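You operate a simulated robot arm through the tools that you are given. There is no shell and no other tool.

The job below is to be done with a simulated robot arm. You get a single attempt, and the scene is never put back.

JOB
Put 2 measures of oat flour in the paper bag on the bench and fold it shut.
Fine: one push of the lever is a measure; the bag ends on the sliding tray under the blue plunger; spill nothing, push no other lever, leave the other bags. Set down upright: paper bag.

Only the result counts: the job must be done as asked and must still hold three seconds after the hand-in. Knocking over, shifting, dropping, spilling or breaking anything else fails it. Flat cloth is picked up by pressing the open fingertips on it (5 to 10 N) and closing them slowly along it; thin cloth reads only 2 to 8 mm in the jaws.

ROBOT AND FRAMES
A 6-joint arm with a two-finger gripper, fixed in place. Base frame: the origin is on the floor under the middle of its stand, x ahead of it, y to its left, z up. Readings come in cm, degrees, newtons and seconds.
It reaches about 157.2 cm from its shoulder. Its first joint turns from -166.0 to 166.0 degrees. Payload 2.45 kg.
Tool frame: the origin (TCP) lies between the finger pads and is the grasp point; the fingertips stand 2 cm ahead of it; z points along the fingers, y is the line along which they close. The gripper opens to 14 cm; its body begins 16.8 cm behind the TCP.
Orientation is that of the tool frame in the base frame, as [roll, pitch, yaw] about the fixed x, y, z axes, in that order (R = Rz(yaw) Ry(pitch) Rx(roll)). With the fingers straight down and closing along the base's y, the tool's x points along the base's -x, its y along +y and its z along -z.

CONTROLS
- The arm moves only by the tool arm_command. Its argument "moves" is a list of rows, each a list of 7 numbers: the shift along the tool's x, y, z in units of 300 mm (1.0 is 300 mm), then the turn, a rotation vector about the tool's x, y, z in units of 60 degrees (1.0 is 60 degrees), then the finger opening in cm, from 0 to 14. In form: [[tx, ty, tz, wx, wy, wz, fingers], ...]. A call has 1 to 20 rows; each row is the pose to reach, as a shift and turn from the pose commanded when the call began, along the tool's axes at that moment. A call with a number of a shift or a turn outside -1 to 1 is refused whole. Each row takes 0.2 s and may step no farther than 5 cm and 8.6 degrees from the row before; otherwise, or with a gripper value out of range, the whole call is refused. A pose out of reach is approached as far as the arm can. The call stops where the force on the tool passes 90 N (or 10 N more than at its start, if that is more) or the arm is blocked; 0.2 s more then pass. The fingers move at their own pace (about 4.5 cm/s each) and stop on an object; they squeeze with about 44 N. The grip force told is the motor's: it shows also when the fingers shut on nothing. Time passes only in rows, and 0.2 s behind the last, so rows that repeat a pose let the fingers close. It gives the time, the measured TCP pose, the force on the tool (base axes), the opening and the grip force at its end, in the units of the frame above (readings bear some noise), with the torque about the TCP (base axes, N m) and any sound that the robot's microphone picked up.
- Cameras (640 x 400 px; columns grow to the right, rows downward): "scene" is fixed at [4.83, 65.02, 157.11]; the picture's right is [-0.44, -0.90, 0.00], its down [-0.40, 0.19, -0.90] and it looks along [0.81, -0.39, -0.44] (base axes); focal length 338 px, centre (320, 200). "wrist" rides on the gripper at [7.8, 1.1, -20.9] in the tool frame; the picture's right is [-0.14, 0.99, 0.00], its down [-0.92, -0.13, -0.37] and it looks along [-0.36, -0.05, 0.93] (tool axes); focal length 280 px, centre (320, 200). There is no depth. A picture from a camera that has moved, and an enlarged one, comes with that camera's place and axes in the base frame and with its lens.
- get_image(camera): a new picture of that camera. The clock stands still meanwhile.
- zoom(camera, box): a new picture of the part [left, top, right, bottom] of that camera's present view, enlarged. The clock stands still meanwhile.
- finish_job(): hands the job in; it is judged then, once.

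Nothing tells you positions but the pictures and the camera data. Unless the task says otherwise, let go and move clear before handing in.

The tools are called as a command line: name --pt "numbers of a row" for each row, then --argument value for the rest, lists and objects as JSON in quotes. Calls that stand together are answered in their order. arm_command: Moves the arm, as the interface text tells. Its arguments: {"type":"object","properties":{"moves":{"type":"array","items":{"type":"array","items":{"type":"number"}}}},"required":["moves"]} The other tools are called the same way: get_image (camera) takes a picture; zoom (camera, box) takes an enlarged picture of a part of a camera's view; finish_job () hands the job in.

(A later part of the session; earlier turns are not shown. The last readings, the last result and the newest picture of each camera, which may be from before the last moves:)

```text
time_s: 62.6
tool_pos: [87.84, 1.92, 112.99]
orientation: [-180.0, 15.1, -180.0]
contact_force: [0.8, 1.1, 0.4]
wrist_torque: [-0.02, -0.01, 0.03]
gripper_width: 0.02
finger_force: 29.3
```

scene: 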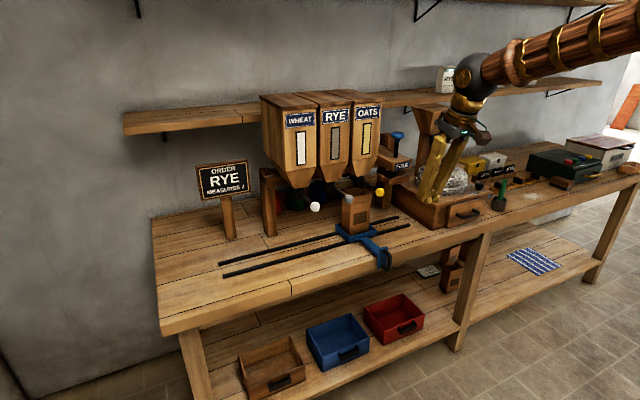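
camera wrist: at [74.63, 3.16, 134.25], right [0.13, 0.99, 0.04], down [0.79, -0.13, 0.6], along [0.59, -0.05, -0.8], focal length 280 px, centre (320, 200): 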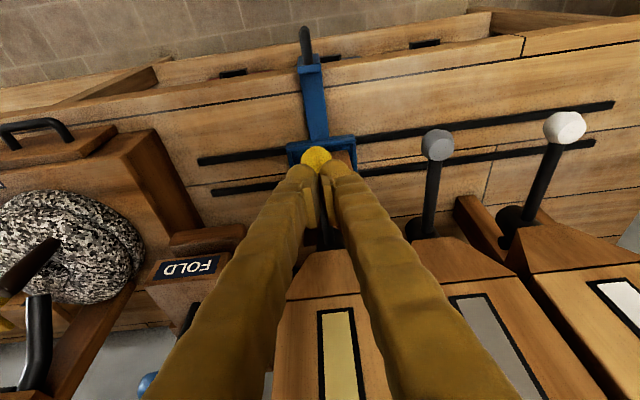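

arm_command --pt "0.0021 0 0.008 0 0 0 0" --pt "0.0043 0 0.0161 0 0 0 0" --pt "0.0043 0 0.0161 0 0 0 0"

zoom --camera "scene" --box '[340, 150, 410, 220]'

zoom --camera "wrist" --box '[260, 110, 380, 210]'

```text
time_s: 63.4
tool_pos: [87.82, 1.91, 112.66]
orientation: [-180.0, 14.9, -180.0]
contact_force: [-0.3, -0.4, -0.1]
wrist_torque: [0.03, -0.01, -0.01]
gripper_width: 0.0
finger_force: 29.1
```

```text
5.71 times, centred on (375, 185) of scene
camera zoom: at [4.83, 65.02, 157.11], right [-0.44, -0.9, 0.0], down [-0.4, 0.19, -0.9], along [0.81, -0.39, -0.44], focal length 1931 px, centre (6, 286)
```

zoom: 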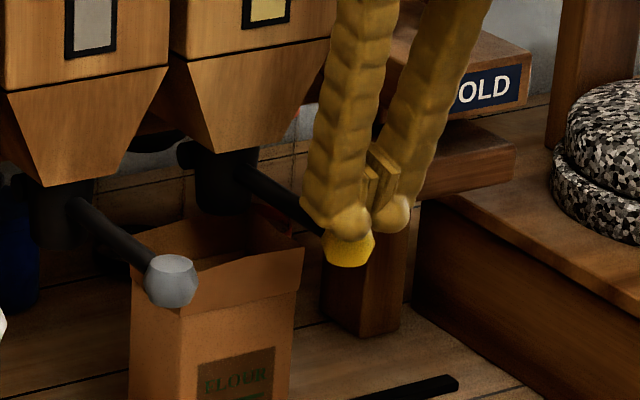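

```text
4.00 times, centred on (320, 160) of wrist
camera zoom: at [74.66, 2.94, 130.74], right [0.13, 0.99, 0.04], down [0.79, -0.13, 0.6], along [0.59, -0.05, -0.8], focal length 1122 px, centre (320, 360)
```

zoom: 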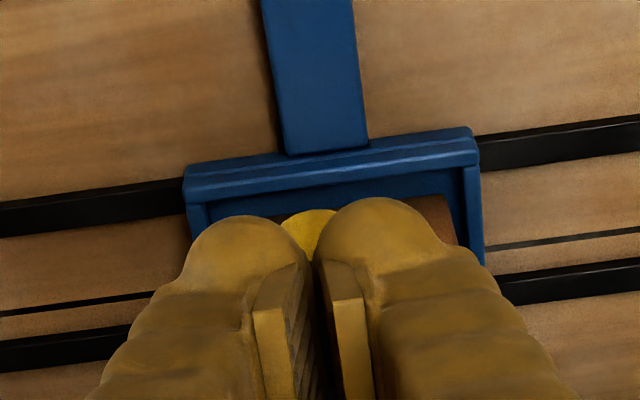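

arm_command --pt "0.0021 0 0.008 0 0 0 0" --pt "0.0043 0 0.0161 0 0 0 0" --pt "0.0043 0 0.0161 0 0 0 0"

arm_command --pt "0.0021 0 0.008 0 0 0 0" --pt "0.0043 0 0.0161 0 0 0 0" --pt "0.0043 0 0.0161 0 0 0 0"

zoom --camera "scene" --box '[340, 150, 410, 220]'

```text
time_s: 64.2
tool_pos: [87.78, 1.91, 112.1]
orientation: [180.0, 15.1, 180.0]
contact_force: [-0.8, 0.5, 0.4]
wrist_torque: [0.0, -0.01, -0.07]
gripper_width: 0.0
finger_force: 29.3
```

```text
time_s: 65.0
tool_pos: [87.84, 1.88, 111.48]
orientation: [180.0, 15.2, -180.0]
contact_force: [0.1, 0.4, 1.3]
wrist_torque: [0.01, 0.0, 0.03]
gripper_width: 0.04
finger_force: 28.7
```

```text
5.71 times, centred on (375, 185) of scene
camera zoom: at [4.83, 65.02, 157.11], right [-0.44, -0.9, 0.0], down [-0.4, 0.19, -0.9], along [0.81, -0.39, -0.44], focal length 1931 px, centre (6, 286)
```

zoom: 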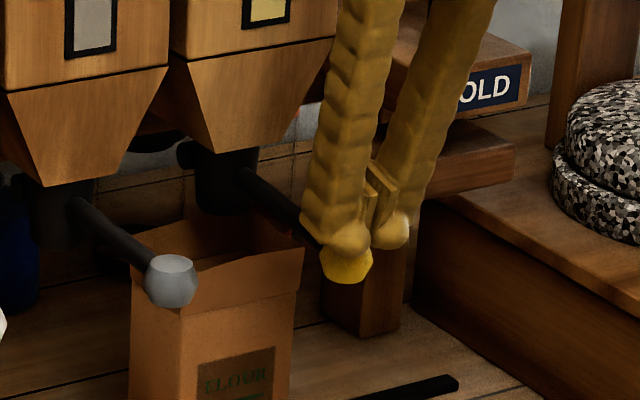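

The knob moved down about 1 cm with very little force, so the lever does hinge downward. I'll continue in one smooth downward push, watching for an end stop or a sound.

arm_command --pt "0.0043 0 0.0161 0 0 0 0" --pt "0.0086 0 0.0322 0 0 0 0" --pt "0.0086 0 0.0322 0 0 0 0"

zoom --camera "scene" --box '[340, 150, 410, 220]'

```text
time_s: 65.8
tool_pos: [87.93, 1.64, 110.55]
orientation: [179.9, 15.0, 180.0]
contact_force: [-0.9, 0.6, 2.0]
wrist_torque: [0.01, 0.04, -0.01]
gripper_width: 0.0
finger_force: 29.4
```

```text
5.71 times, centred on (375, 185) of scene
camera zoom: at [4.83, 65.02, 157.11], right [-0.44, -0.9, 0.0], down [-0.4, 0.19, -0.9], along [0.81, -0.39, -0.44], focal length 1931 px, centre (6, 286)
```

zoom: 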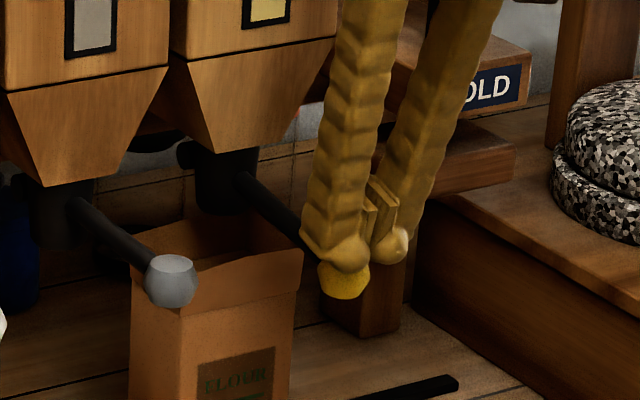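

zoom --camera "wrist" --box '[260, 110, 380, 210]'

```text
4.00 times, centred on (320, 160) of wrist
camera zoom: at [74.72, 2.77, 128.69], right [0.13, 0.99, 0.04], down [0.79, -0.13, 0.59], along [0.59, -0.05, -0.8], focal length 1122 px, centre (320, 360)
```

zoom: 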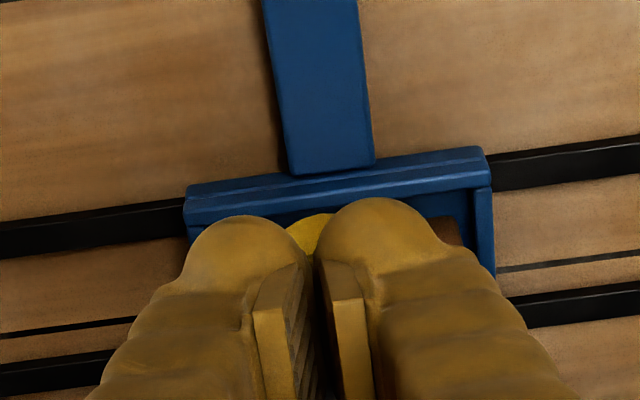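

The knob remains centred between the fingertips. I'll keep pressing down.

arm_command --pt "0.0043 0 0.0161 0 0 0 0" --pt "0.0086 0 0.0322 0 0 0 0" --pt "0.0086 0 0.0322 0 0 0 0"

zoom --camera "scene" --box '[340, 150, 410, 220]'

```text
time_s: 66.6
tool_pos: [88.09, 1.97, 109.53]
orientation: [-180.0, 15.0, 179.8]
contact_force: [0.0, 0.5, 0.7]
wrist_torque: [0.04, 0.02, 0.0]
gripper_width: 0.0
finger_force: 29.2
```

```text
5.71 times, centred on (375, 185) of scene
camera zoom: at [4.83, 65.02, 157.11], right [-0.44, -0.9, 0.0], down [-0.4, 0.19, -0.9], along [0.81, -0.39, -0.44], focal length 1931 px, centre (6, 286)
```

zoom: 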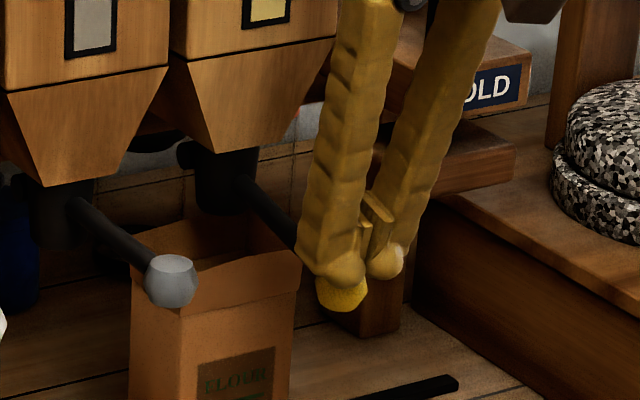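

arm_command --pt "0.0043 0 0.0161 0 0 0 0" --pt "0.0086 0 0.0322 0 0 0 0" --pt "0.0086 0 0.0322 0 0 0 0"

zoom --camera "scene" --box '[340, 150, 410, 220]'

```text
time_s: 67.4
tool_pos: [87.79, 1.83, 108.51]
orientation: [-180.0, 15.0, -180.0]
contact_force: [-1.4, 1.5, 2.8]
wrist_torque: [0.02, 0.02, 0.02]
gripper_width: 0.0
finger_force: 29.3
```

```text
5.71 times, centred on (375, 185) of scene
camera zoom: at [4.83, 65.02, 157.11], right [-0.44, -0.9, 0.0], down [-0.4, 0.19, -0.9], along [0.81, -0.39, -0.44], focal length 1931 px, centre (6, 286)
```

zoom: 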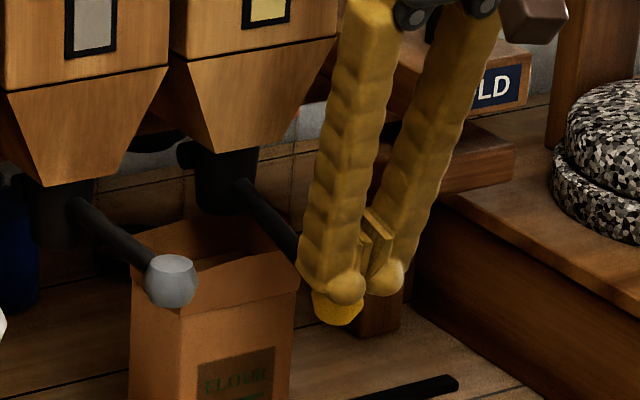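

arm_command --pt "-0.0037 0 0.0183 0 0 0 0" --pt "-0.0075 0 0.0365 0 0 0 0" --pt "-0.0075 0 0.0365 0 0 0 0"

zoom --camera "scene" --box '[340, 150, 410, 220]'

zoom --camera "wrist" --box '[240, 90, 400, 230]'

```text
time_s: 68.2
tool_pos: [88.4, 1.72, 107.46]
orientation: [180.0, 15.1, 180.0]
contact_force: [-1.6, 1.7, 2.8]
wrist_torque: [0.0, 0.01, 0.0]
gripper_width: 0.02
finger_force: 29.3
```

```text
5.71 times, centred on (375, 185) of scene
camera zoom: at [4.83, 65.02, 157.11], right [-0.44, -0.9, 0.0], down [-0.4, 0.19, -0.9], along [0.81, -0.39, -0.44], focal length 1931 px, centre (6, 286)
```

zoom: 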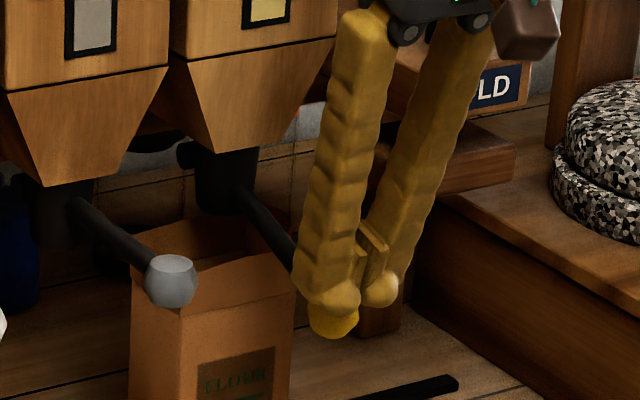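

```text
2.86 times, centred on (320, 160) of wrist
camera zoom: at [75.16, 2.82, 125.65], right [0.13, 0.99, 0.04], down [0.79, -0.13, 0.6], along [0.59, -0.05, -0.8], focal length 801 px, centre (320, 314)
```

zoom: 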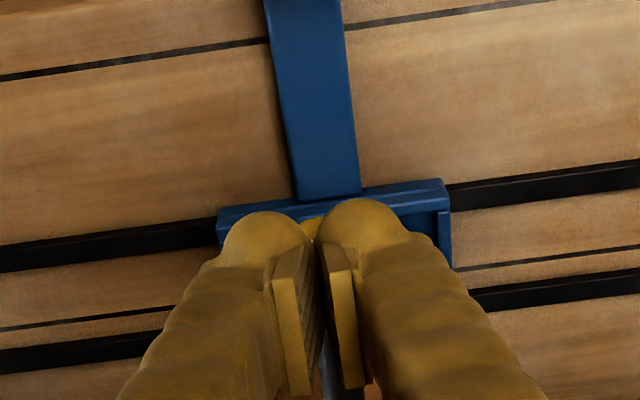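

arm_command --pt "-0.0037 0 0.0183 0 0 0 0" --pt "-0.0075 0 0.0365 0 0 0 0" --pt "-0.0075 0 0.0365 0 0 0 0"

zoom --camera "scene" --box '[340, 150, 410, 220]'

```text
time_s: 69.0
tool_pos: [88.72, 1.79, 106.84]
orientation: [-180.0, 15.1, -180.0]
contact_force: [-10.0, 0.8, 15.2]
wrist_torque: [0.09, 0.12, 0.07]
gripper_width: 0.0
finger_force: 29.1
```

```text
5.71 times, centred on (375, 185) of scene
camera zoom: at [4.83, 65.02, 157.11], right [-0.44, -0.9, 0.0], down [-0.4, 0.19, -0.9], along [0.81, -0.39, -0.44], focal length 1931 px, centre (6, 286)
```

zoom: 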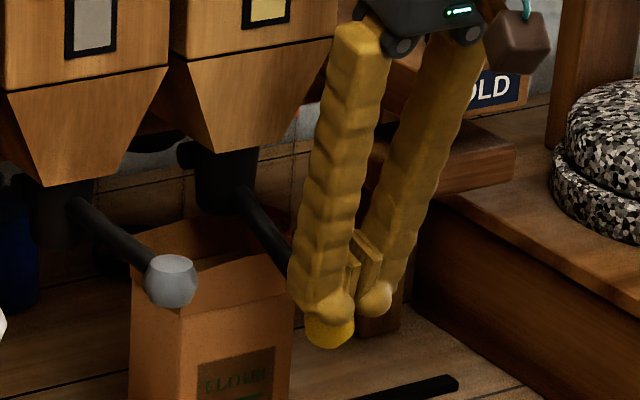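

Force has jumped to about 18 N, so the lever is at its end stop. I'll check the outlet and bag opening for flour before releasing.

zoom --camera "scene" --box '[345, 165, 385, 200]'

get_image --camera "wrist"

```text
11.43 times, centred on (365, 182) of scene
camera zoom: at [4.83, 65.02, 157.11], right [-0.44, -0.9, 0.0], down [-0.4, 0.19, -0.9], along [0.81, -0.39, -0.44], focal length 3862 px, centre (-194, 400)
```

zoom: 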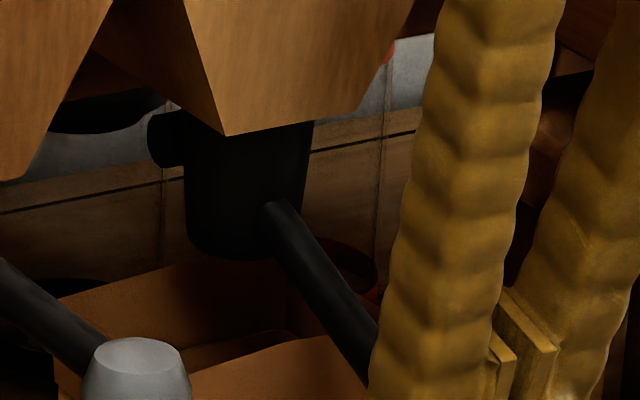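

```text
taken
camera wrist: at [75.62, 2.84, 124.82], right [0.13, 0.99, 0.04], down [0.79, -0.13, 0.6], along [0.59, -0.05, -0.8], focal length 280 px, centre (320, 200)
```

wrist: 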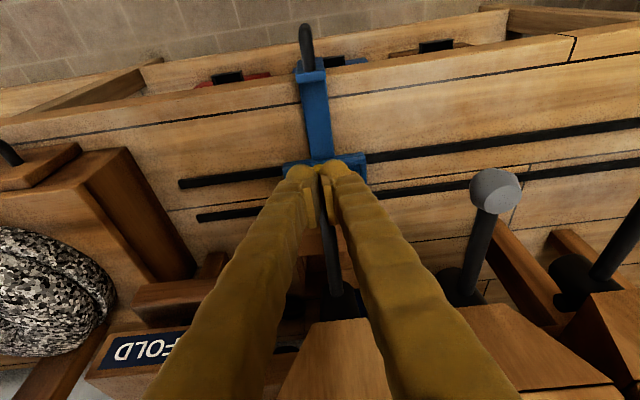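

The lever looks fully lowered, but I see no flour from this angle. I'll press another few millimetres to confirm it's a hard stop.

arm_command --pt "0.0026 0 0.0097 0 0 0 0" --pt "0.0026 0 0.0097 0 0 0 0"

```text
time_s: 69.6
tool_pos: [89.0, 1.81, 106.71]
orientation: [180.0, 15.3, 179.9]
contact_force: [-8.0, -3.7, 55.3]
wrist_torque: [0.38, -0.16, -0.21]
gripper_width: 0.0
finger_force: 29.6
```

It's a hard stop at 55 N, so that was one complete push. I'll lift off smoothly and see whether the lever springs back.

arm_command --pt "-0.002 0 -0.015 0 0 0 0" --pt "-0.006 0 -0.05 0 0 0 0" --pt "-0.014 0 -0.1 0 0 0 0" --pt "-0.023 0 -0.15 0 0 0 0" --pt "-0.031 0 -0.2 0 0 0 0" --pt "-0.04 0 -0.25 0 0 0 0" --pt "-0.048 0 -0.308 0 0 0 0" --pt "-0.048 0 -0.308 0 0 0 0"

zoom --camera "scene" --box '[340, 150, 410, 220]'

get_image --camera "wrist"

zoom --camera "scene" --box '[350, 95, 390, 165]'

```text
time_s: 71.4
tool_pos: [88.04, 1.91, 115.79]
orientation: [180.0, 15.0, 180.0]
contact_force: [-0.2, 0.4, -0.4]
wrist_torque: [-0.01, 0.01, 0.01]
gripper_width: 0.0
finger_force: 29.2
```

```text
5.71 times, centred on (375, 185) of scene
camera zoom: at [4.83, 65.02, 157.11], right [-0.44, -0.9, 0.0], down [-0.4, 0.19, -0.9], along [0.81, -0.39, -0.44], focal length 1931 px, centre (6, 286)
```

zoom: 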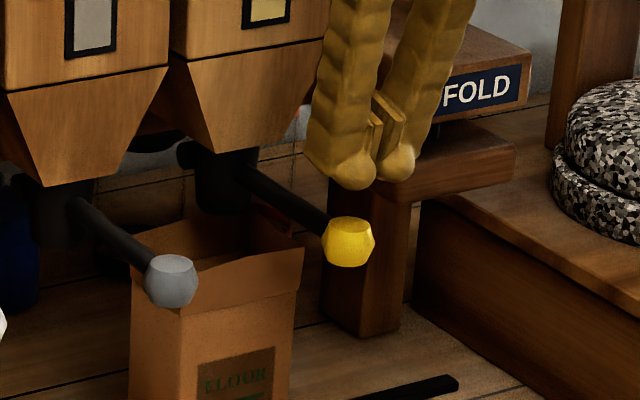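

```text
taken
camera wrist: at [74.74, 2.88, 133.88], right [0.13, 0.99, 0.04], down [0.79, -0.13, 0.59], along [0.59, -0.05, -0.8], focal length 280 px, centre (320, 200)
```

wrist: 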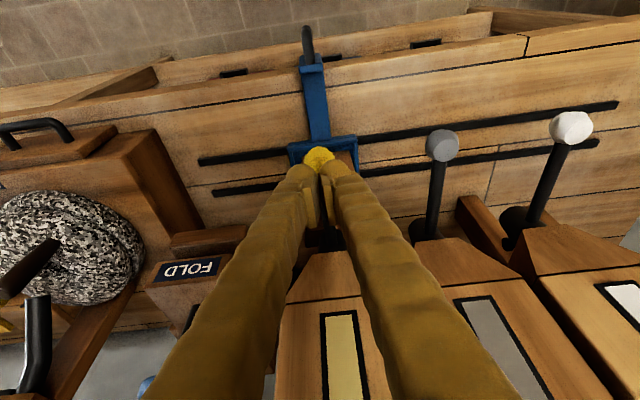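

```text
5.71 times, centred on (370, 130) of scene
camera zoom: at [4.83, 65.02, 157.11], right [-0.44, -0.9, 0.0], down [-0.4, 0.19, -0.9], along [0.81, -0.39, -0.44], focal length 1931 px, centre (34, 600)
```

zoom: 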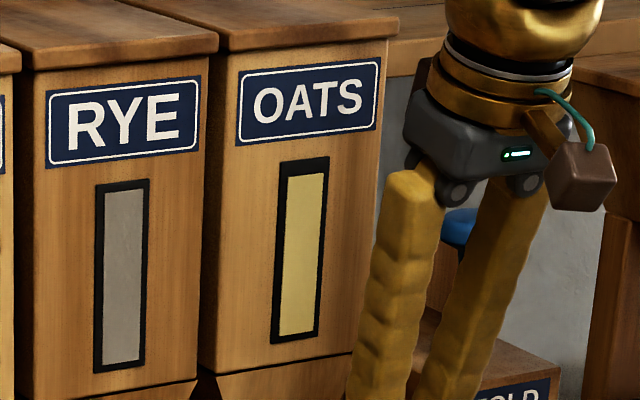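

The lever sprung back to its rest position. The OATS window now shows a slightly larger dark gap at the top than RYE does. I'll zoom on it as a measure counter.

zoom --camera "scene" --box '[325, 115, 375, 165]'

zoom --camera "scene" --box '[335, 170, 375, 245]'

```text
8.00 times, centred on (350, 140) of scene
camera zoom: at [4.83, 65.02, 157.11], right [-0.44, -0.9, 0.0], down [-0.4, 0.19, -0.9], along [0.81, -0.39, -0.44], focal length 2703 px, centre (80, 680)
```

zoom: 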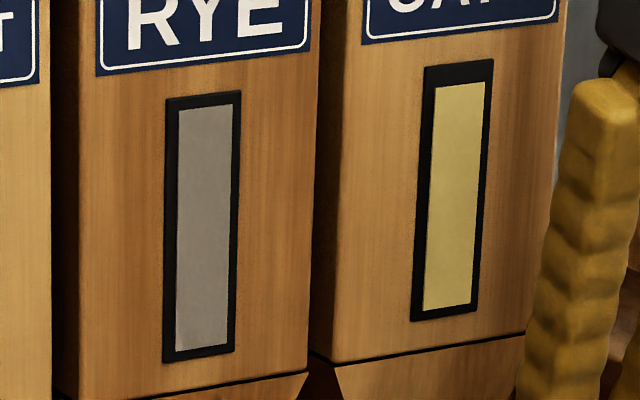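

```text
5.33 times, centred on (355, 208) of scene
camera zoom: at [4.83, 65.02, 157.11], right [-0.44, -0.9, 0.0], down [-0.4, 0.19, -0.9], along [0.81, -0.39, -0.44], focal length 1802 px, centre (133, 160)
```

zoom: 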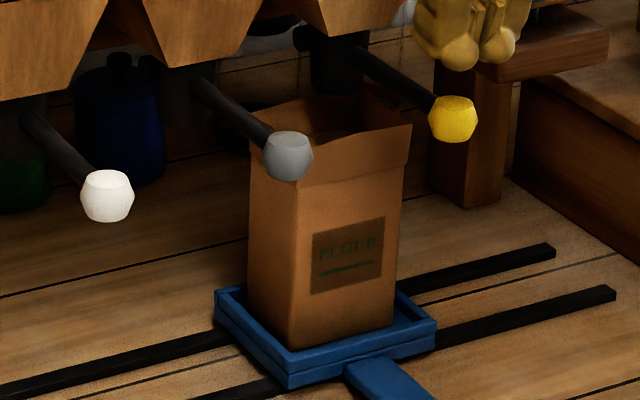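

One measure has gone into the bag: the OATS level dropped slightly, nothing spilled, and RYE and WHEAT are unchanged. Now the second push along the same path.

arm_command --pt "0.0086 0 0.0322 0 0 0 0" --pt "0.0173 0 0.0644 0 0 0 0" --pt "0.0259 0 0.0966 0 0 0 0" --pt "0.0345 0 0.1288 0 0 0 0" --pt "0.0431 0 0.161 0 0 0 0" --pt "0.0518 0 0.1932 0 0 0 0" --pt "0.063 0 0.235 0 0 0 0" --pt "0.059 0 0.253 0 0 0 0" --pt "0.0555 0 0.2715 0 0 0 0" --pt "0.0555 0 0.2715 0 0 0 0"

zoom --camera "scene" --box '[340, 150, 410, 220]'

```text
time_s: 73.6
tool_pos: [88.37, 1.91, 107.24]
orientation: [179.9, 15.0, -179.9]
contact_force: [-1.7, 1.1, 3.0]
wrist_torque: [0.05, 0.02, 0.01]
gripper_width: 0.0
finger_force: 29.4
```

```text
5.71 times, centred on (375, 185) of scene
camera zoom: at [4.83, 65.02, 157.11], right [-0.44, -0.9, 0.0], down [-0.4, 0.19, -0.9], along [0.81, -0.39, -0.44], focal length 1931 px, centre (6, 286)
```

zoom: 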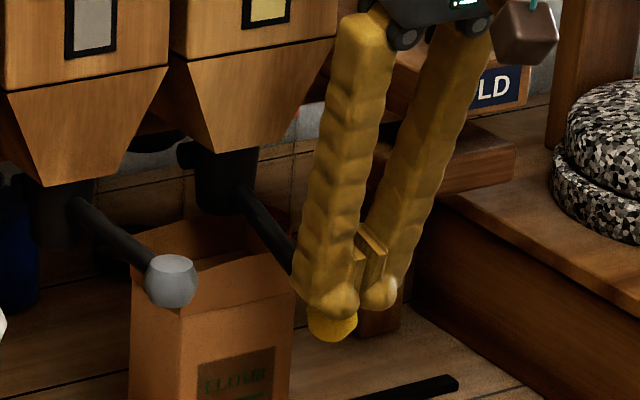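

Almost at the stop. I'll finish the press to the end as before.

arm_command --pt "-0.0037 0 0.0183 0 0 0 0" --pt "-0.0075 0 0.0365 0 0 0 0" --pt "-0.0075 0 0.0365 0 0 0 0"

```text
time_s: 74.4
tool_pos: [88.63, 1.77, 106.47]
orientation: [180.0, 15.2, 179.9]
contact_force: [-36.9, 5.1, 59.1]
wrist_torque: [0.55, 0.26, 0.05]
gripper_width: 0.0
finger_force: 29.3
```

The end stop is reached again. I'll lift off smoothly and check the level and lever.

arm_command --pt "0.002 0 -0.015 0 0 0 0" --pt "0.002 0 -0.05 0 0 0 0" --pt "-0.01 0 -0.1 0 0 0 0" --pt "-0.022 0 -0.15 0 0 0 0" --pt "-0.034 0 -0.2 0 0 0 0" --pt "-0.046 0 -0.25 0 0 0 0" --pt "-0.055 0 -0.308 0 0 0 0" --pt "-0.055 0 -0.308 0 0 0 0"

zoom --camera "scene" --box '[325, 115, 375, 165]'

zoom --camera "scene" --box '[335, 150, 415, 250]'

```text
time_s: 76.2
tool_pos: [88.07, 1.67, 115.28]
orientation: [179.9, 14.9, -180.0]
contact_force: [-0.2, -0.4, 0.0]
wrist_torque: [0.01, 0.04, 0.0]
gripper_width: 0.03
finger_force: 29.3
```

```text
8.00 times, centred on (350, 140) of scene
camera zoom: at [4.83, 65.02, 157.11], right [-0.44, -0.9, 0.0], down [-0.4, 0.19, -0.9], along [0.81, -0.39, -0.44], focal length 2703 px, centre (80, 680)
```

zoom: 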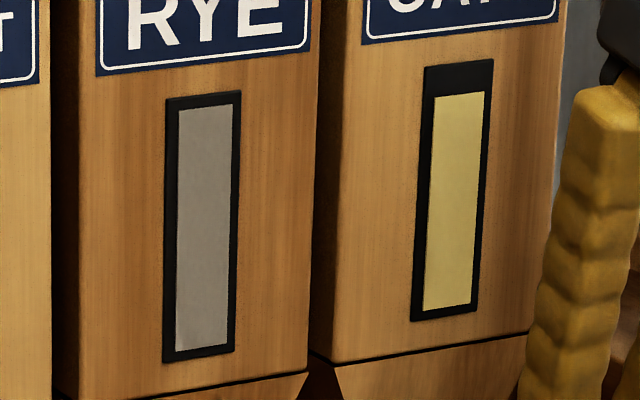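

```text
4.00 times, centred on (375, 200) of scene
camera zoom: at [4.83, 65.02, 157.11], right [-0.44, -0.9, 0.0], down [-0.4, 0.19, -0.9], along [0.81, -0.39, -0.44], focal length 1352 px, centre (100, 200)
```

zoom: 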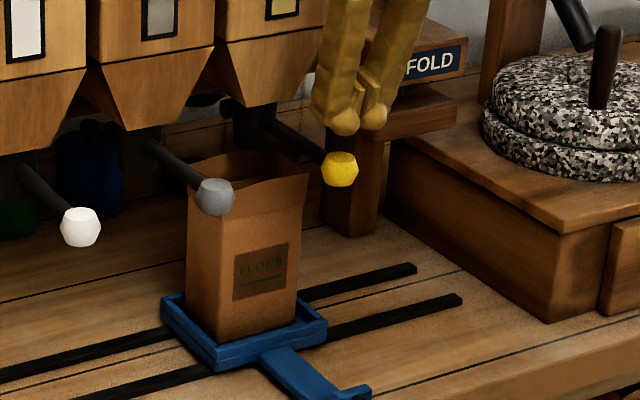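

The window dropped by the same amount again, so exactly two measures of oats are in the bag, and the lever is back at rest. Next is the FOLD press, so I'll examine it closely.

zoom --camera "scene" --box '[360, 110, 460, 230]'

zoom --camera "wrist" --box '[80, 180, 320, 400]'

```text
3.33 times, centred on (410, 170) of scene
camera zoom: at [4.83, 65.02, 157.11], right [-0.44, -0.9, 0.0], down [-0.4, 0.19, -0.9], along [0.81, -0.39, -0.44], focal length 1126 px, centre (20, 300)
```

zoom: 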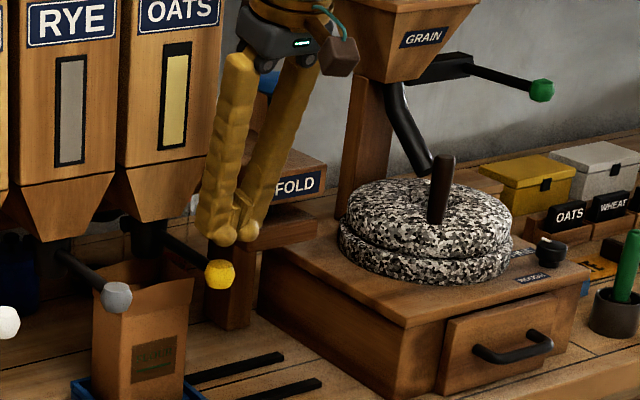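

```text
1.82 times, centred on (200, 290) of wrist
camera zoom: at [74.88, 2.69, 133.56], right [0.13, 0.99, 0.04], down [0.79, -0.13, 0.59], along [0.59, -0.05, -0.8], focal length 510 px, centre (538, 36)
```

zoom: 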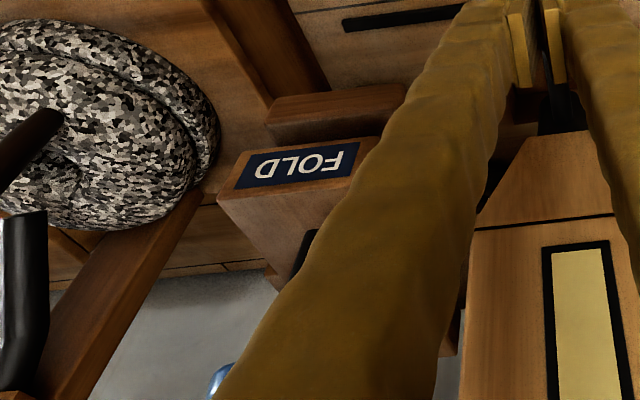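

I'll back the gripper away from the lever so I can see the whole fold press.

arm_command --pt "-0.0173 0 -0.0644 0 0 0 0" --pt "0.1 0 -0.1 0 0 0 0" --pt "0.22 -0.02 -0.14 0 0 0 0" --pt "0.34 -0.06 -0.18 0 0 0 0" --pt "0.46 -0.12 -0.21 0 0 0 0" --pt "0.58 -0.2 -0.25 0 0 0 0" --pt "0.683 -0.267 -0.287 0 0 0 0" --pt "0.683 -0.267 -0.287 0 0 0 0"

get_image --camera "wrist"

zoom --camera "scene" --box '[340, 110, 440, 230]'

```text
time_s: 78.0
tool_pos: [65.62, -5.84, 118.36]
orientation: [179.9, 15.0, 180.0]
contact_force: [0.0, -0.3, -0.9]
wrist_torque: [-0.01, -0.01, 0.02]
gripper_width: 0.02
finger_force: 29.2
```

```text
taken
camera wrist: at [52.47, -4.91, 136.47], right [0.13, 0.99, 0.04], down [0.79, -0.13, 0.59], along [0.59, -0.05, -0.8], focal length 280 px, centre (320, 200)
```

wrist: 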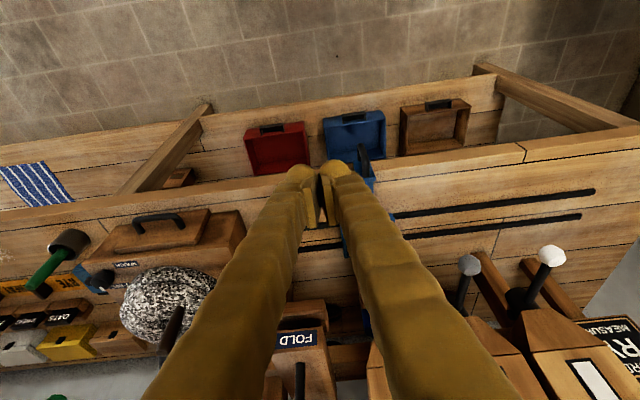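

```text
3.33 times, centred on (390, 170) of scene
camera zoom: at [4.83, 65.02, 157.11], right [-0.44, -0.9, 0.0], down [-0.4, 0.19, -0.9], along [0.81, -0.39, -0.44], focal length 1126 px, centre (87, 300)
```

zoom: 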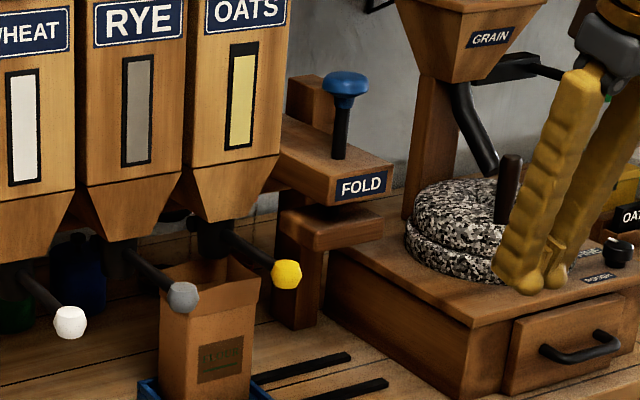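

The press has a shoe hanging at z≈106.6, centred near y≈-14, with the blue plunger above it at about (102, -14.2). The bag rim at 104.2 will clear the shoe. I'll return to the tray handle with open fingers.

arm_command --pt "-0.01 0.03 0.12 0 0 0 2" --pt "-0.03 0.08 0.25 0 0 0 4" --pt "-0.055 0.13 0.38 0 0 0 5.5" --pt "-0.08 0.18 0.51 0 0 0 5.5" --pt "-0.105 0.22 0.64 0 0 0 5.5" --pt "-0.124 0.25 0.772 0 0 0 5.5" --pt "-0.124 0.25 0.772 0 0 0 5.5"

zoom --camera "wrist" --box '[240, 130, 400, 290]'

```text
time_s: 79.6
tool_pos: [75.32, 1.41, 97.0]
orientation: [180.0, 15.1, 179.9]
contact_force: [0.3, -0.4, 0.0]
wrist_torque: [-0.03, 0.02, 0.02]
gripper_width: 5.49
finger_force: 0.1
```

```text
2.50 times, centred on (320, 210) of wrist
camera zoom: at [62.17, 2.37, 115.15], right [0.13, 0.99, 0.04], down [0.79, -0.13, 0.6], along [0.59, -0.05, -0.8], focal length 701 px, centre (320, 175)
```

zoom: 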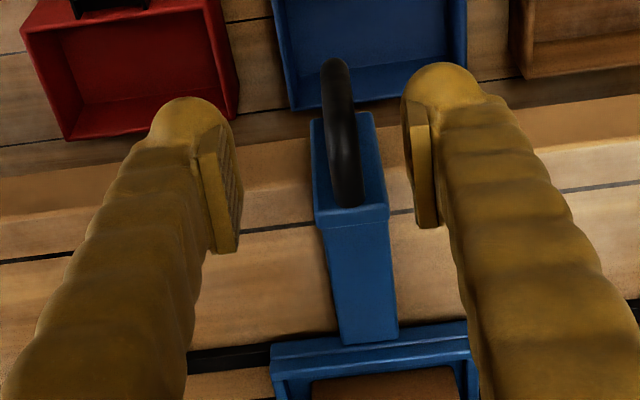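

The bar is about 0.6 cm to the +y side of my centreline. I'll correct that while descending around it.

arm_command --pt "-0.025 0.01 0.03 0 0 0 5.5" --pt "-0.05 0.018 0.06 0 0 0 5.5" --pt "-0.05 0.018 0.12 0 0 0 5.5" --pt "-0.05 0.018 0.18 0 0 0 5.5" --pt "-0.05 0.018 0.24 0 0 0 5.5" --pt "-0.05 0.018 0.3 0 0 0 5.5" --pt "-0.05 0.018 0.38 0 0 0 5.5" --pt "-0.05 0.018 0.38 0 0 0 5.5"

zoom --camera "wrist" --box '[240, 110, 400, 270]'

```text
time_s: 81.4
tool_pos: [80.13, 1.98, 86.57]
orientation: [-180.0, 15.1, -180.0]
contact_force: [-0.4, 0.2, -0.1]
wrist_torque: [0.01, 0.02, 0.01]
gripper_width: 5.52
finger_force: 0.0
```

```text
2.50 times, centred on (320, 190) of wrist
camera zoom: at [66.88, 3.01, 104.62], right [0.13, 0.99, 0.04], down [0.79, -0.13, 0.6], along [0.59, -0.05, -0.8], focal length 701 px, centre (320, 225)
```

zoom: 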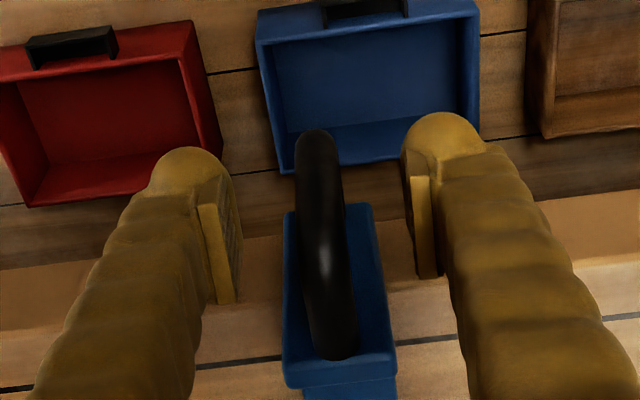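

The bar is centred. I'll close to a loose cage and push slowly to about y=-8, then check the bag before it goes under the press shoe.

arm_command --pt "0 0 0 0 0 0 4" --pt "0 0 0 0 0 0 3" --pt "0 0 0 0 0 0 2.0" --pt "0 0 0 0 0 0 2.0" --pt "0 -0.012 0 0 0 0 2.0" --pt "0 -0.03 0 0 0 0 2.0" --pt "0 -0.06 0 0 0 0 2.0" --pt "0 -0.09 0 0 0 0 2.0" --pt "0 -0.12 0 0 0 0 2.0" --pt "0 -0.15 0 0 0 0 2.0" --pt "0 -0.17 0 0 0 0 2.0" --pt "0 -0.182 0 0 0 0 2.0" --pt "0 -0.187 0 0 0 0 2.0" --pt "0 -0.187 0 0 0 0 2.0"

get_image --camera "scene"

zoom --camera "scene" --box '[340, 110, 440, 240]'

zoom --camera "wrist" --box '[240, 110, 400, 270]'

```text
time_s: 84.4
tool_pos: [79.92, -3.77, 86.61]
orientation: [180.0, 15.1, 180.0]
contact_force: [0.8, 1.1, 0.0]
wrist_torque: [0.01, 0.03, -0.01]
gripper_width: 2.09
finger_force: 0.1
```

```text
taken
```

scene: 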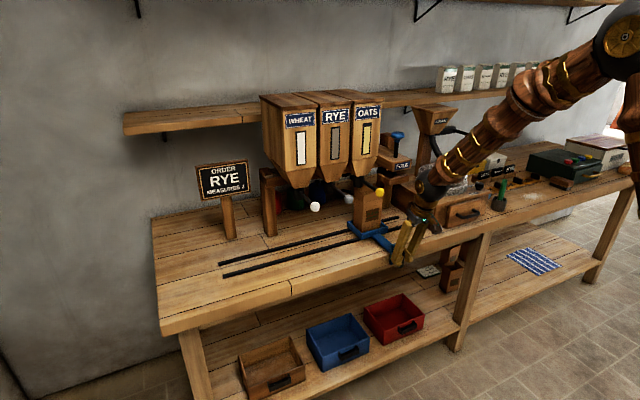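

```text
3.08 times, centred on (390, 175) of scene
camera zoom: at [4.83, 65.02, 157.11], right [-0.44, -0.9, 0.0], down [-0.4, 0.19, -0.9], along [0.81, -0.39, -0.44], focal length 1040 px, centre (105, 277)
```

zoom: 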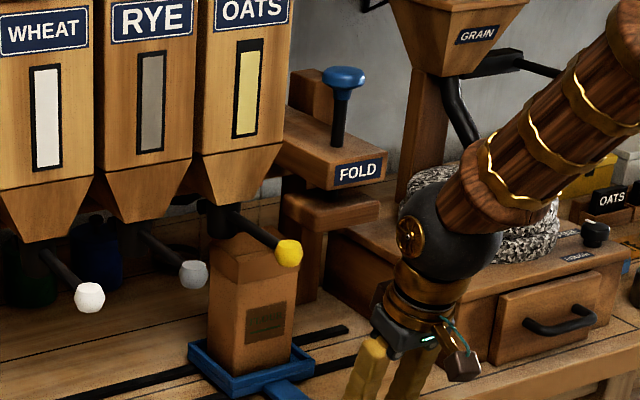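

```text
2.50 times, centred on (320, 190) of wrist
camera zoom: at [66.81, -2.74, 104.74], right [0.13, 0.99, 0.04], down [0.79, -0.13, 0.6], along [0.59, -0.05, -0.8], focal length 701 px, centre (320, 225)
```

zoom: 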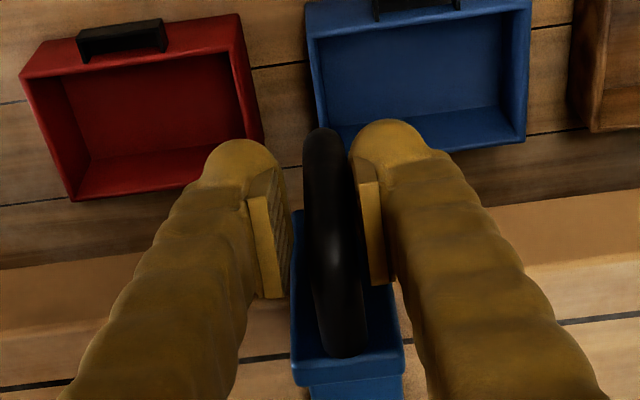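

The tray is at y≈-3.4. I'll zoom in on the bag top and the clearance to the press shoe.

zoom --camera "scene" --box '[345, 160, 415, 235]'

```text
5.33 times, centred on (380, 198) of scene
camera zoom: at [4.83, 65.02, 157.11], right [-0.44, -0.9, 0.0], down [-0.4, 0.19, -0.9], along [0.81, -0.39, -0.44], focal length 1802 px, centre (0, 213)
```

zoom: 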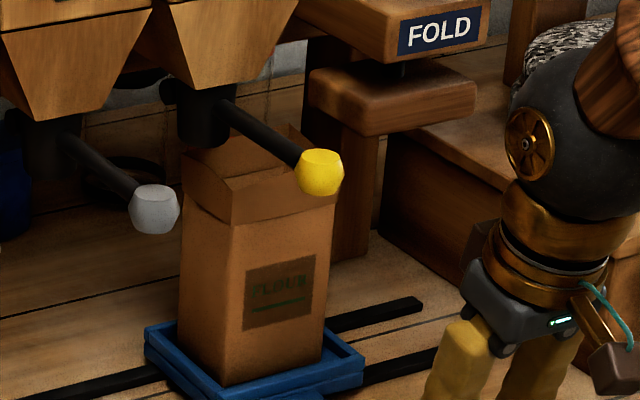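

The bag is open and upright, and its leading edge is about to go under the shoe with about 1.7 cm of clearance. I'll push the rest of the way to y≈-14.2.

arm_command --pt "0 -0.012 0 0 0 0 2.0" --pt "0 -0.03 0 0 0 0 2.0" --pt "0 -0.06 0 0 0 0 2.0" --pt "0 -0.09 0 0 0 0 2.0" --pt "0 -0.12 0 0 0 0 2.0" --pt "0 -0.15 0 0 0 0 2.0" --pt "0 -0.18 0 0 0 0 2.0" --pt "0 -0.21 0 0 0 0 2.0" --pt "0 -0.24 0 0 0 0 2.0" --pt "0 -0.27 0 0 0 0 2.0" --pt "0 -0.3 0 0 0 0 2.0" --pt "0 -0.32 0 0 0 0 2.0" --pt "0 -0.332 0 0 0 0 2.0" --pt "0 -0.337 0 0 0 0 2.0" --pt "0 -0.337 0 0 0 0 2.0"

zoom --camera "scene" --box '[355, 140, 435, 235]'

zoom --camera "wrist" --box '[240, 110, 400, 270]'

```text
time_s: 87.6
tool_pos: [80.09, -13.8, 86.56]
orientation: [179.9, 15.1, -180.0]
contact_force: [0.1, -0.1, -0.4]
wrist_torque: [0.02, 0.04, -0.01]
gripper_width: 2.0
finger_force: 0.1
```

```text
4.21 times, centred on (395, 188) of scene
camera zoom: at [4.83, 65.02, 157.11], right [-0.44, -0.9, 0.0], down [-0.4, 0.19, -0.9], along [0.81, -0.39, -0.44], focal length 1423 px, centre (4, 253)
```

zoom: 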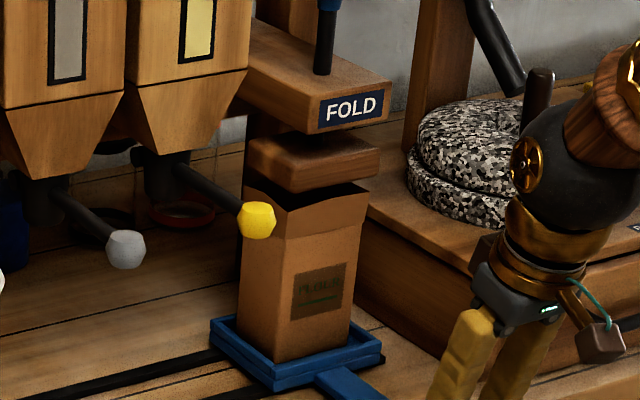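

```text
2.50 times, centred on (320, 190) of wrist
camera zoom: at [66.85, -12.81, 104.69], right [0.13, 0.99, 0.04], down [0.79, -0.13, 0.59], along [0.59, -0.05, -0.8], focal length 701 px, centre (320, 225)
```

zoom: 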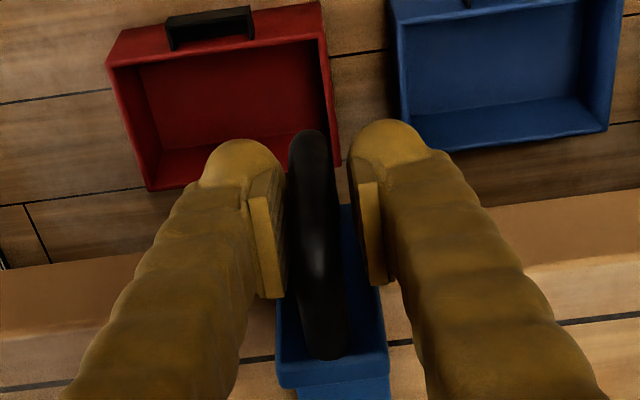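

The tray appears to have settled into a detent at y≈-14, with the bar now loose inside the cage and the bag squarely under the shoe. I'll open the fingers and back away from the handle.

arm_command --pt "0 0 0 0 0 0 2.6" --pt "0 0 0 0 0 0 3.4" --pt "0 0 0 0 0 0 4.5" --pt "0 0 0 0 0 0 5.5" --pt "0 0 -0.04 0 0 0 5.5" --pt "0.02 0 -0.1 0 0 0 5.5" --pt "0.06 0 -0.17 0 0 0 5.5" --pt "0.14 0 -0.24 0 0 0 5.5" --pt "0.25 0 -0.3 0 0 0 5.5" --pt "0.36 0 -0.34 0 0 0 5.5" --pt "0.36 0 -0.34 0 0 0 5.5"

zoom --camera "scene" --box '[355, 120, 435, 235]'

get_image --camera "wrist"

```text
time_s: 90.0
tool_pos: [66.67, -14.03, 93.69]
orientation: [-179.9, 15.1, -180.0]
contact_force: [1.0, 0.1, 0.1]
wrist_torque: [-0.01, 0.0, -0.01]
gripper_width: 5.49
finger_force: 0.1
```

```text
3.48 times, centred on (395, 178) of scene
camera zoom: at [4.83, 65.02, 157.11], right [-0.44, -0.9, 0.0], down [-0.4, 0.19, -0.9], along [0.81, -0.39, -0.44], focal length 1175 px, centre (59, 278)
```

zoom: 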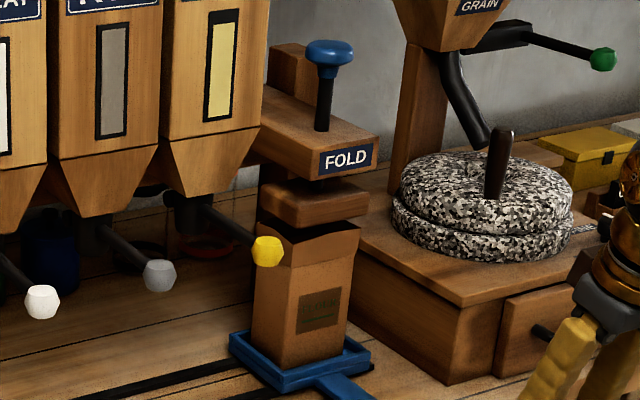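

```text
taken
camera wrist: at [53.51, -12.98, 111.82], right [0.13, 0.99, 0.04], down [0.79, -0.13, 0.6], along [0.59, -0.05, -0.8], focal length 280 px, centre (320, 200)
```

wrist: 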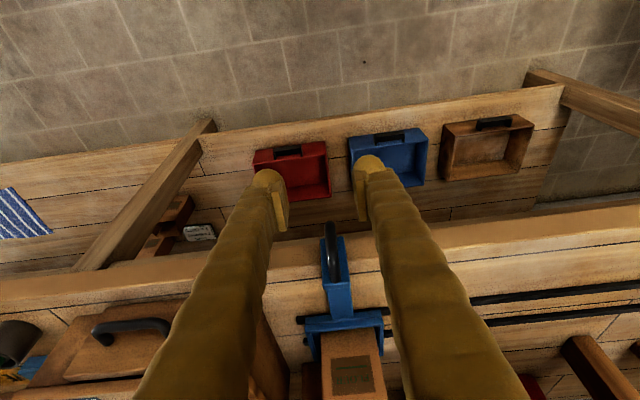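

The bag is under the FOLD shoe and the blue plunger top is at about (102.4, -14, 124.5). I'll raise the gripper clear in front, closing the fingers, then move over the plunger.

arm_command --pt "-0.02 0 -0.1 0 0 0 4" --pt "-0.06 0 -0.24 0 0 0 2" --pt "-0.1 0 -0.39 0 0 0 0" --pt "-0.14 0 -0.54 0 0 0 0" --pt "-0.18 0 -0.69 0 0 0 0" --pt "-0.22 0 -0.83 0 0 0 0" --pt "-0.259 0 -0.966 0 0 0 0" --pt "-0.259 0 -0.966 0 0 0 0"

arm_command --pt "-0.02 0 -0.13 0 0 0 0" --pt "-0.07 0 -0.22 0 0 0 0" --pt "-0.2 0 -0.22 0 0 0 0" --pt "-0.35 0 -0.2 0 0 0 0" --pt "-0.5 0 -0.16 0 0 0 0" --pt "-0.65 0 -0.12 0 0 0 0" --pt "-0.65 0 -0.12 0 0 0 0"

get_image --camera "wrist"

get_image --camera "scene"

```text
time_s: 91.8
tool_pos: [66.74, -13.63, 123.8]
orientation: [-179.9, 15.1, 179.9]
contact_force: [0.7, -0.2, -0.2]
wrist_torque: [-0.01, -0.01, 0.03]
gripper_width: 0.0
finger_force: 28.8
```

```text
time_s: 93.4
tool_pos: [84.96, -13.75, 132.11]
orientation: [180.0, 15.1, -180.0]
contact_force: [0.7, 0.1, 0.6]
wrist_torque: [-0.03, -0.05, 0.02]
gripper_width: 0.03
finger_force: 29.6
```

```text
taken
camera wrist: at [71.77, -12.79, 150.18], right [0.13, 0.99, 0.04], down [0.79, -0.13, 0.6], along [0.59, -0.05, -0.8], focal length 280 px, centre (320, 200)
```

wrist: 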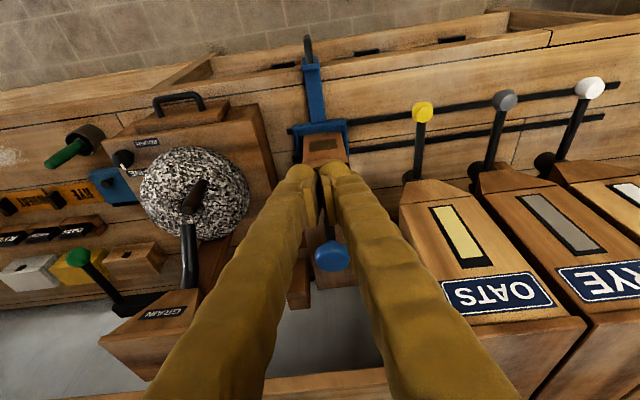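

```text
taken
```

scene: 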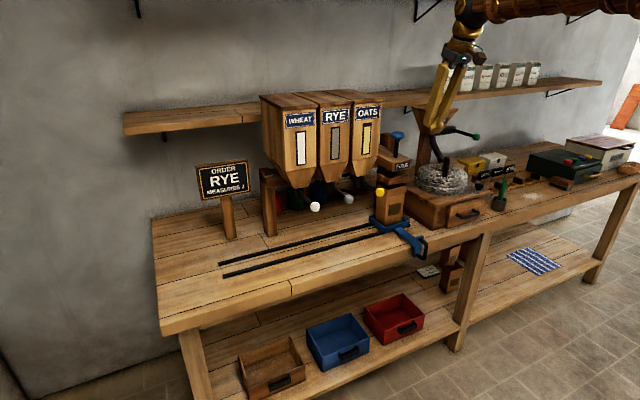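

The plunger is straight ahead. I'll move over it, keeping the fingertips about 3 cm above its top.

arm_command --pt "-0.12 -0.002 0.03 0 0 0 0" --pt "-0.24 -0.004 0.07 0 0 0 0" --pt "-0.36 -0.006 0.12 0 0 0 0" --pt "-0.43 -0.008 0.17 0 0 0 0" --pt "-0.483 -0.008 0.219 0 0 0 0" --pt "-0.483 -0.008 0.219 0 0 0 0"

get_image --camera "wrist"

zoom --camera "scene" --box '[350, 70, 440, 190]'

```text
time_s: 94.8
tool_pos: [100.5, -14.03, 129.7]
orientation: [179.9, 15.0, -179.9]
contact_force: [-1.1, 0.6, -1.0]
wrist_torque: [-0.05, -0.03, -0.01]
gripper_width: 0.0
finger_force: 29.8
```

```text
taken
camera wrist: at [87.28, -13.07, 147.91], right [0.13, 0.99, 0.04], down [0.79, -0.13, 0.6], along [0.59, -0.05, -0.8], focal length 280 px, centre (320, 200)
```

wrist: 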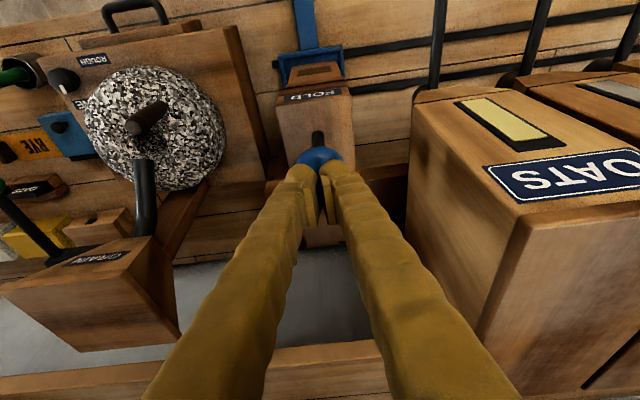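

```text
3.33 times, centred on (395, 130) of scene
camera zoom: at [4.83, 65.02, 157.11], right [-0.44, -0.9, 0.0], down [-0.4, 0.19, -0.9], along [0.81, -0.39, -0.44], focal length 1126 px, centre (70, 433)
```

zoom: 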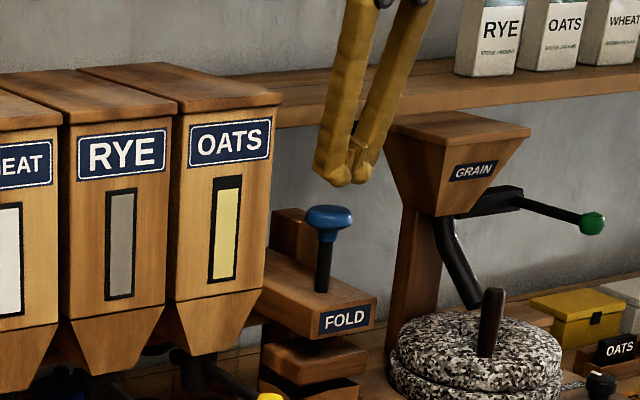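

From the wrist view the knob is centred under the fingertips, but the scene view suggests a small offset. I'll zoom in to resolve that before pressing.

zoom --camera "scene" --box '[375, 100, 425, 160]'

zoom --camera "wrist" --box '[260, 80, 380, 220]'

```text
6.67 times, centred on (400, 130) of scene
camera zoom: at [4.83, 65.02, 157.11], right [-0.44, -0.9, 0.0], down [-0.4, 0.19, -0.9], along [0.81, -0.39, -0.44], focal length 2253 px, centre (-213, 667)
```

zoom: 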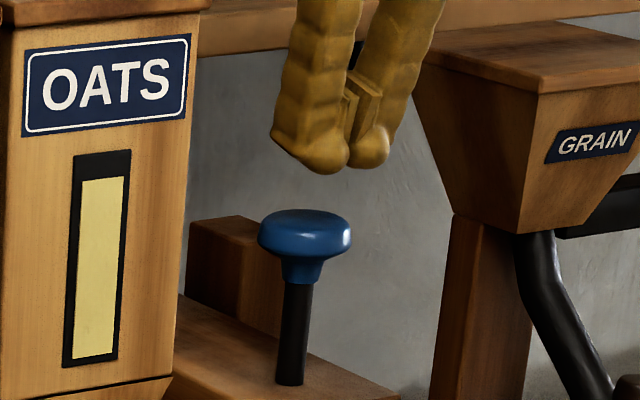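

```text
2.86 times, centred on (320, 150) of wrist
camera zoom: at [87.28, -13.07, 147.91], right [0.13, 0.99, 0.04], down [0.79, -0.13, 0.6], along [0.59, -0.05, -0.8], focal length 801 px, centre (320, 343)
```

zoom: 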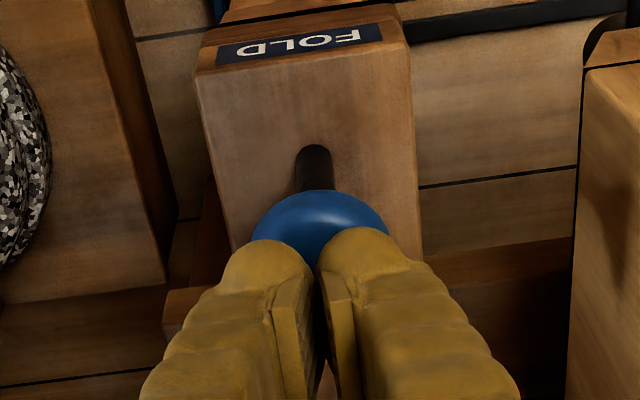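

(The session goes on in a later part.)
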